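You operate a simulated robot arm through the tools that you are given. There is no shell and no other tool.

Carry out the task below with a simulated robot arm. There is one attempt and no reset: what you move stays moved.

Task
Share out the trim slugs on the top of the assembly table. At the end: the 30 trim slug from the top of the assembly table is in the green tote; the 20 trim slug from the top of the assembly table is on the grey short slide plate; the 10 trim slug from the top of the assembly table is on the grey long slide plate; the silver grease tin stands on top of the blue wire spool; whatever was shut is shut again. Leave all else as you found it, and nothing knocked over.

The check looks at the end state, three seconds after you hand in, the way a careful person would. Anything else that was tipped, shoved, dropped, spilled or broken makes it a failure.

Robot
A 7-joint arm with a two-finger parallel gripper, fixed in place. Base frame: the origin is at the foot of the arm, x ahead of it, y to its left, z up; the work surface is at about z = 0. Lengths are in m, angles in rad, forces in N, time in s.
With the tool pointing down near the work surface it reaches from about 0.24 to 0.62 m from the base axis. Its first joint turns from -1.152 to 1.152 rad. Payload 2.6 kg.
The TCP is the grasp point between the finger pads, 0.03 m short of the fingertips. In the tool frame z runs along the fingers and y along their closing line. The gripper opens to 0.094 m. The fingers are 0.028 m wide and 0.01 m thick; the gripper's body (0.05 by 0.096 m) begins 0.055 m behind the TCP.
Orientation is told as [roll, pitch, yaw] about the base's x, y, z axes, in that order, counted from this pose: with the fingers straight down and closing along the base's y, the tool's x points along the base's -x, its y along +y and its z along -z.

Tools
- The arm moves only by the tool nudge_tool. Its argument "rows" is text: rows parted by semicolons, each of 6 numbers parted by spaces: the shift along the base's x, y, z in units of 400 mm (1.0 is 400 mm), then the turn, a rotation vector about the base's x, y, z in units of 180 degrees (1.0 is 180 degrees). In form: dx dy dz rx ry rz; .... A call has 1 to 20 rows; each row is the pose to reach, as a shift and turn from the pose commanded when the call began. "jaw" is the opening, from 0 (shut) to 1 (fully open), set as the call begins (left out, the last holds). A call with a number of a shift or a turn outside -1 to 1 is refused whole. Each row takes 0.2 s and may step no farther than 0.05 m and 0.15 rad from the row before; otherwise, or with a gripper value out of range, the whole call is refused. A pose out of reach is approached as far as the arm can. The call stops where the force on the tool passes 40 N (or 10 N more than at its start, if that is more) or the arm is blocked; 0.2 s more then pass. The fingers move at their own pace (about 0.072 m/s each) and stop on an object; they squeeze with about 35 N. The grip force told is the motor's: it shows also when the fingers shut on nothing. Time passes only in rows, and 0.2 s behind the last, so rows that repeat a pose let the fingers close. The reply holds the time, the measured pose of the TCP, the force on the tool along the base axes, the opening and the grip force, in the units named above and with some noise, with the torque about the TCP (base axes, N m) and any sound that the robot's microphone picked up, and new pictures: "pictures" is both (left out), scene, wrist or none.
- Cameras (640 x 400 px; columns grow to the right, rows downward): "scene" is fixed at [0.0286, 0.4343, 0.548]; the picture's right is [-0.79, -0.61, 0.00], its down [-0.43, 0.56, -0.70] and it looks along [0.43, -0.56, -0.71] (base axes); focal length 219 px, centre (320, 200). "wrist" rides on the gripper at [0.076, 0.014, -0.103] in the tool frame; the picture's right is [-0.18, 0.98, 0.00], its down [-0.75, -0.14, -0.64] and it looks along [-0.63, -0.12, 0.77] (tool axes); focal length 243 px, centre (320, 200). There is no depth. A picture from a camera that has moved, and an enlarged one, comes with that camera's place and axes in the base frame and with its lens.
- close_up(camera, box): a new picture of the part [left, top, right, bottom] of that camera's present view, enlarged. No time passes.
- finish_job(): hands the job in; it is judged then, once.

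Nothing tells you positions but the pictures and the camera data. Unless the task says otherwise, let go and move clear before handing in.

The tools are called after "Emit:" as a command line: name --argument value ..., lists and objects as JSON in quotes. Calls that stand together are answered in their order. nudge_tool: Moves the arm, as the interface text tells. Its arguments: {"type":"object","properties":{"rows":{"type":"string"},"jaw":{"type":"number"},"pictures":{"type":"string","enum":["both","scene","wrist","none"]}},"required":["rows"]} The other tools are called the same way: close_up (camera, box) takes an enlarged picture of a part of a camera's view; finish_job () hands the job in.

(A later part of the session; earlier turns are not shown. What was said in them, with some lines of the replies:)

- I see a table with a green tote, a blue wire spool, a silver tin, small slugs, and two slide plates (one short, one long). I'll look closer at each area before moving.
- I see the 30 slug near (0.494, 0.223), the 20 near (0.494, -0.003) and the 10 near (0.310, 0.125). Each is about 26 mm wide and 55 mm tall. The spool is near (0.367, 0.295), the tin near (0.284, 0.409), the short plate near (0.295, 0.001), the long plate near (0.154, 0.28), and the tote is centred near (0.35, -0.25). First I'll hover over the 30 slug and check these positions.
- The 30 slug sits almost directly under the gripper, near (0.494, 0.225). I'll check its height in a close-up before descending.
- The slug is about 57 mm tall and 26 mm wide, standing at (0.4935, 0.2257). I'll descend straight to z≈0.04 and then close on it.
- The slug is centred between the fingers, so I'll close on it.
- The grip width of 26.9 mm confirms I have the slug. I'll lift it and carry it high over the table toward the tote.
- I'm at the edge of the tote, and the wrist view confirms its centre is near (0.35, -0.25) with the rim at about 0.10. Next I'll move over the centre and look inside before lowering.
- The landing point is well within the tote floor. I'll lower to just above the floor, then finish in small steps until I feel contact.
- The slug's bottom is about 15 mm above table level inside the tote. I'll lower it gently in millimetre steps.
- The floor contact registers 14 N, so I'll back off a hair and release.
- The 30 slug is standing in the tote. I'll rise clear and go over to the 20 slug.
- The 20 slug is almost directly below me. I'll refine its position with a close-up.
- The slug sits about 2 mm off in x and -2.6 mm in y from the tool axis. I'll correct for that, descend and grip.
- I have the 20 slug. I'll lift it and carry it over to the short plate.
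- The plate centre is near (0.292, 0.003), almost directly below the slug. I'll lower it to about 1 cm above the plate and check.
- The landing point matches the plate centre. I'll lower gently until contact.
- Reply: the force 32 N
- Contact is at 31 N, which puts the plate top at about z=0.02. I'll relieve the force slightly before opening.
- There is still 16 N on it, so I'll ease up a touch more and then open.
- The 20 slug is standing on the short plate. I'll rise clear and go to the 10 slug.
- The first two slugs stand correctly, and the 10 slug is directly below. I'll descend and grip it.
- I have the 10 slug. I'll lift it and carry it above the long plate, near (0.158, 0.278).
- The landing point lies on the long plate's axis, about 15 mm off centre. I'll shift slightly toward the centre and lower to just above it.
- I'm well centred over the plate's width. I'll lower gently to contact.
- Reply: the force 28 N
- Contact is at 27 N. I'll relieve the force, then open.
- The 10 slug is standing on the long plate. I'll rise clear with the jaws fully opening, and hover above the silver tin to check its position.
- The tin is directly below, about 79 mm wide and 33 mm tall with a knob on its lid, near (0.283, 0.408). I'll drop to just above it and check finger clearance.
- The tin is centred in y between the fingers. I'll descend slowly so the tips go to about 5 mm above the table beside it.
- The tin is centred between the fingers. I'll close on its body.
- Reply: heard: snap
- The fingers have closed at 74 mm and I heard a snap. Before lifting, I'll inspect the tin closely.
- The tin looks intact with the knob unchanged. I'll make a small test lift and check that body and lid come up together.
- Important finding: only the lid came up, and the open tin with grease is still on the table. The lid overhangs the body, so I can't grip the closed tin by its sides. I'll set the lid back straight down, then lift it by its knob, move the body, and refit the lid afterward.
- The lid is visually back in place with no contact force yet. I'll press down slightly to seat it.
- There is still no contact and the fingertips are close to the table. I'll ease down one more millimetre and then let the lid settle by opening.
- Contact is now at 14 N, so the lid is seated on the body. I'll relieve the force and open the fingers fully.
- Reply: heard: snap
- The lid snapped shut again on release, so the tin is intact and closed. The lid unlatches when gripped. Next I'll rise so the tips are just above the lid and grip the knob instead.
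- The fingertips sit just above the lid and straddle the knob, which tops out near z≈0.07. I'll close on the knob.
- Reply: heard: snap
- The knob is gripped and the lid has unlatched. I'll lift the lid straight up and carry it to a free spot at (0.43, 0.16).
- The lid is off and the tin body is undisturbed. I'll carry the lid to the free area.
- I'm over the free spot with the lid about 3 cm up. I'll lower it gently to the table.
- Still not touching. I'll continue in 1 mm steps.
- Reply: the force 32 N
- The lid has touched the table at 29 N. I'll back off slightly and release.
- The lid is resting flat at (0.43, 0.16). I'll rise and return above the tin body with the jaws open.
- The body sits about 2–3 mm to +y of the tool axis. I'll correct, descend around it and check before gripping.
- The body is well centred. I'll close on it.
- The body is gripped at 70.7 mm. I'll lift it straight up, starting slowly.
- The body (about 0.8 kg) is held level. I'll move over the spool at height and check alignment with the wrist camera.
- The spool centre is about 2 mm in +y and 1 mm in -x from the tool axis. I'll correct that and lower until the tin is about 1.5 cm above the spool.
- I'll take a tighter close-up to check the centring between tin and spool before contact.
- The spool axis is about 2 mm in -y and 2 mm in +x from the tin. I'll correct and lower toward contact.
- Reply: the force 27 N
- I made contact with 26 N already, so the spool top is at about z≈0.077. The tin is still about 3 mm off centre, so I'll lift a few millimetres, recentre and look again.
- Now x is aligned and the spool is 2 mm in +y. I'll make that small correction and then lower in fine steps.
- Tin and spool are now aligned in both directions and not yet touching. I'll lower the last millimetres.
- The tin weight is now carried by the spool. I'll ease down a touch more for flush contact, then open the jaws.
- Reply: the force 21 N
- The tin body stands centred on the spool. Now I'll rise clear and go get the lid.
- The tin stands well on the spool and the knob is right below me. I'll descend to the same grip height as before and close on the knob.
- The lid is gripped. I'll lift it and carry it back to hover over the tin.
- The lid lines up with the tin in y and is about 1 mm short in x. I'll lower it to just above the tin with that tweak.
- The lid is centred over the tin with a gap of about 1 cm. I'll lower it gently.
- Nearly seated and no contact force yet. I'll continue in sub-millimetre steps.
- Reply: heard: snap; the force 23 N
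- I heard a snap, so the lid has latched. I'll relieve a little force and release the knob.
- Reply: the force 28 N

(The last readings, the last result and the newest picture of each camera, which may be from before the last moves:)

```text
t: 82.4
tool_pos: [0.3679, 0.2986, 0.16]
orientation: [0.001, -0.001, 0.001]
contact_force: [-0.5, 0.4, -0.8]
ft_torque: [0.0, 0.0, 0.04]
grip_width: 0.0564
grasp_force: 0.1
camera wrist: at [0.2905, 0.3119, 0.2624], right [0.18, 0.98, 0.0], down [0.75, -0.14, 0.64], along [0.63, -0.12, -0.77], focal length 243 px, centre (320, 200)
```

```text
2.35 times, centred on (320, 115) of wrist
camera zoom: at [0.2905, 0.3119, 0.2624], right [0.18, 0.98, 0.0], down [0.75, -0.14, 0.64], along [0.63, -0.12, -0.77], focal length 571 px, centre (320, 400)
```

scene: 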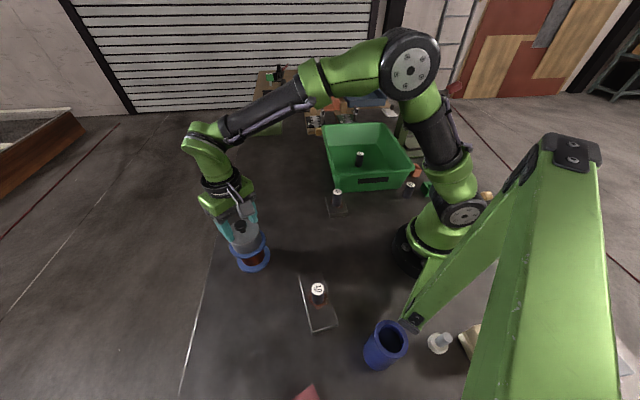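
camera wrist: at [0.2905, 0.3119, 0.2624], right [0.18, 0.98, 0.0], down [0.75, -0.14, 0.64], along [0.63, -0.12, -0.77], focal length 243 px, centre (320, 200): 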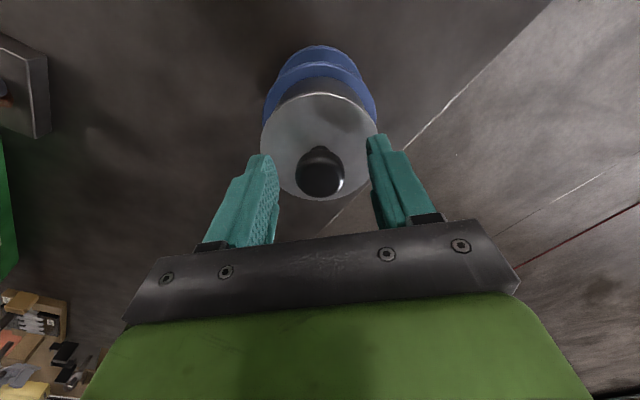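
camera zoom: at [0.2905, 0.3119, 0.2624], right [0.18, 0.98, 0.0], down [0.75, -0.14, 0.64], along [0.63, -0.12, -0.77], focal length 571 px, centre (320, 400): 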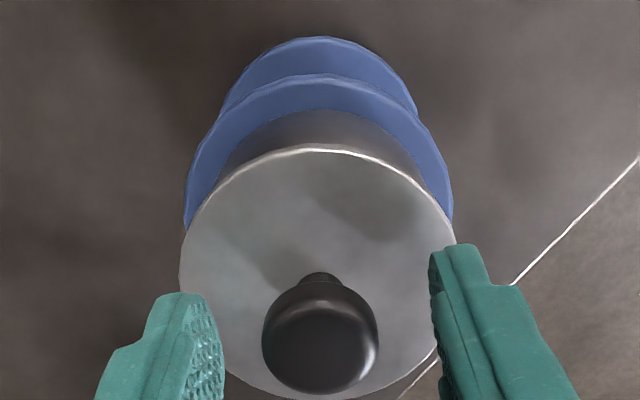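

The lid is seated and latched, and the tin stands on the spool. I'll rise straight up and retreat clear, then do a final inspection.

Emit:
nudge_tool --rows "0 0 0.03 0 0 0; 0 0 0.1 0 0 0; 0 0 0.2 0 0 0; 0 0 0.3 0 0 0; 0 0 0.4 0 0 0; 0 0 0.5 0 0 0; -0.04 -0.1 0.51 0 0 0; -0.09 -0.21 0.51 0 0 0; -0.09 -0.31 0.51 0 0 0; -0.09 -0.41 0.51 0 0 0; -0.09 -0.41 0.51 0 0 0"

Emit:
close_up --camera "scene" --box '[200, 200, 340, 300]'

Emit:
close_up --camera "scene" --box '[300, 110, 440, 220]'

Emit:
close_up --camera "scene" --box '[220, 250, 500, 400]'

Emit:
close_up --camera "scene" --box '[215, 215, 285, 280]'

```text
t: 84.8
tool_pos: [0.3314, 0.134, 0.3623]
orientation: [0.001, 0.0, -0.001]
contact_force: [0.1, 0.0, 0.4]
ft_torque: [0.01, 0.04, 0.0]
grip_width: 0.0564
grasp_force: 0.1
camera wrist: at [0.2553, 0.1471, 0.4657], right [0.18, 0.98, 0.0], down [0.75, -0.14, 0.64], along [0.63, -0.12, -0.77], focal length 243 px, centre (320, 200)
```

scene: 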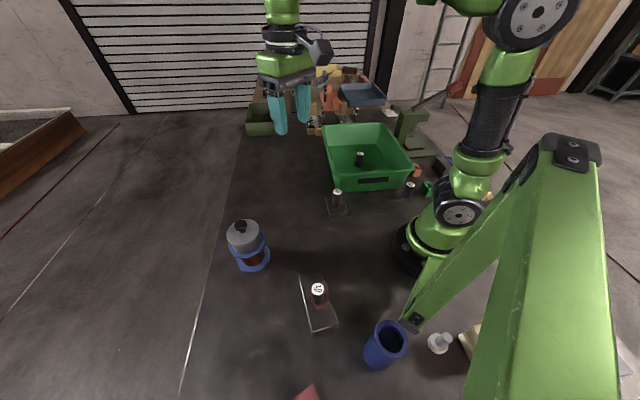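
wrist: 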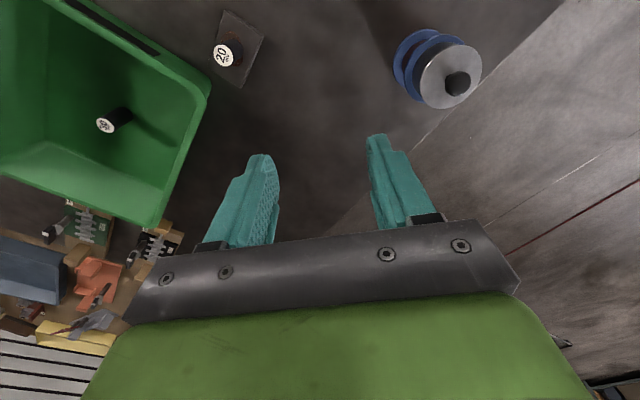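

```text
4.00 times, centred on (270, 250) of scene
camera zoom: at [0.0286, 0.4343, 0.548], right [-0.79, -0.61, 0.0], down [-0.43, 0.56, -0.7], along [0.43, -0.56, -0.71], focal length 878 px, centre (520, 0)
```

zoom: 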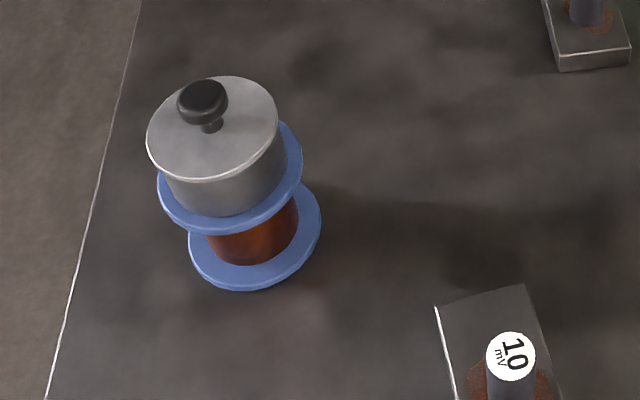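

```text
3.64 times, centred on (370, 165) of scene
camera zoom: at [0.0286, 0.4343, 0.548], right [-0.79, -0.61, 0.0], down [-0.43, 0.56, -0.7], along [0.43, -0.56, -0.71], focal length 798 px, centre (138, 327)
```

zoom: 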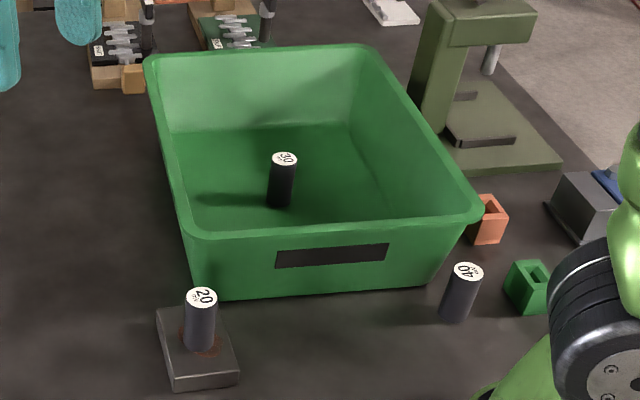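

```text
2.29 times, centred on (360, 325) of scene
camera zoom: at [0.0286, 0.4343, 0.548], right [-0.79, -0.61, 0.0], down [-0.43, 0.56, -0.7], along [0.43, -0.56, -0.71], focal length 502 px, centre (229, -86)
```

zoom: 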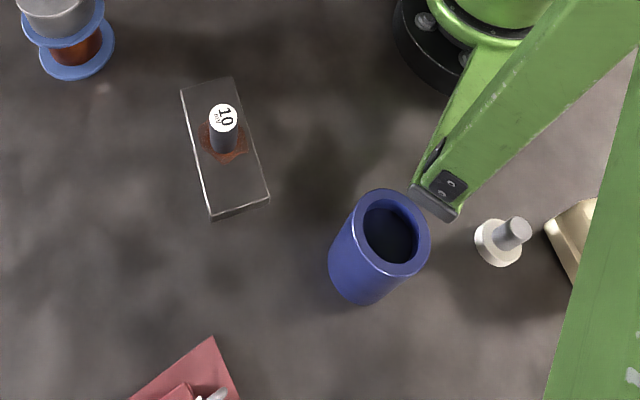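

```text
6.15 times, centred on (250, 248) of scene
camera zoom: at [0.0286, 0.4343, 0.548], right [-0.79, -0.61, 0.0], down [-0.43, 0.56, -0.7], along [0.43, -0.56, -0.71], focal length 1350 px, centre (751, -92)
```

zoom: 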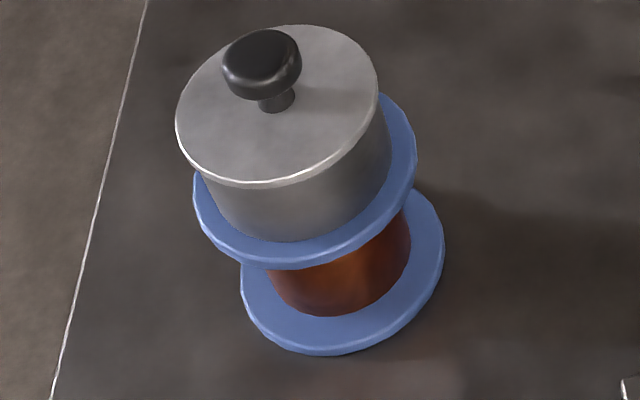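

Everything checks out in the final pictures:
- The 30 slug stands in the green tote.
- The 20 slug is on the short plate.
- The 10 slug is on the long plate.
- The tin, with its lid snapped shut again, stands on the spool.
- The 40 slug and the other items look unmoved, and the arm is clear.

I'm handing in now.

Emit:
finish_job

```text
The job is handed in.
```

The job is handed in, and the final pictures showed everything where the task asked for it:

- **30 slug:** standing in the green tote.
- **20 slug:** standing on the grey short slide plate.
- **10 slug:** standing on the grey long slide plate.
- **Silver grease tin:** standing centred on top of the blue wire spool, with its lid shut.

The tin's lid came off on the first lift, because it overhangs the body and the fingers gripped only the lid. I rested the lid on a free spot on the table and moved the open tin onto the spool. I then refitted the lid and heard it snap shut.

The 40 slug and the other items looked unmoved, and the arm was clear with the gripper open.
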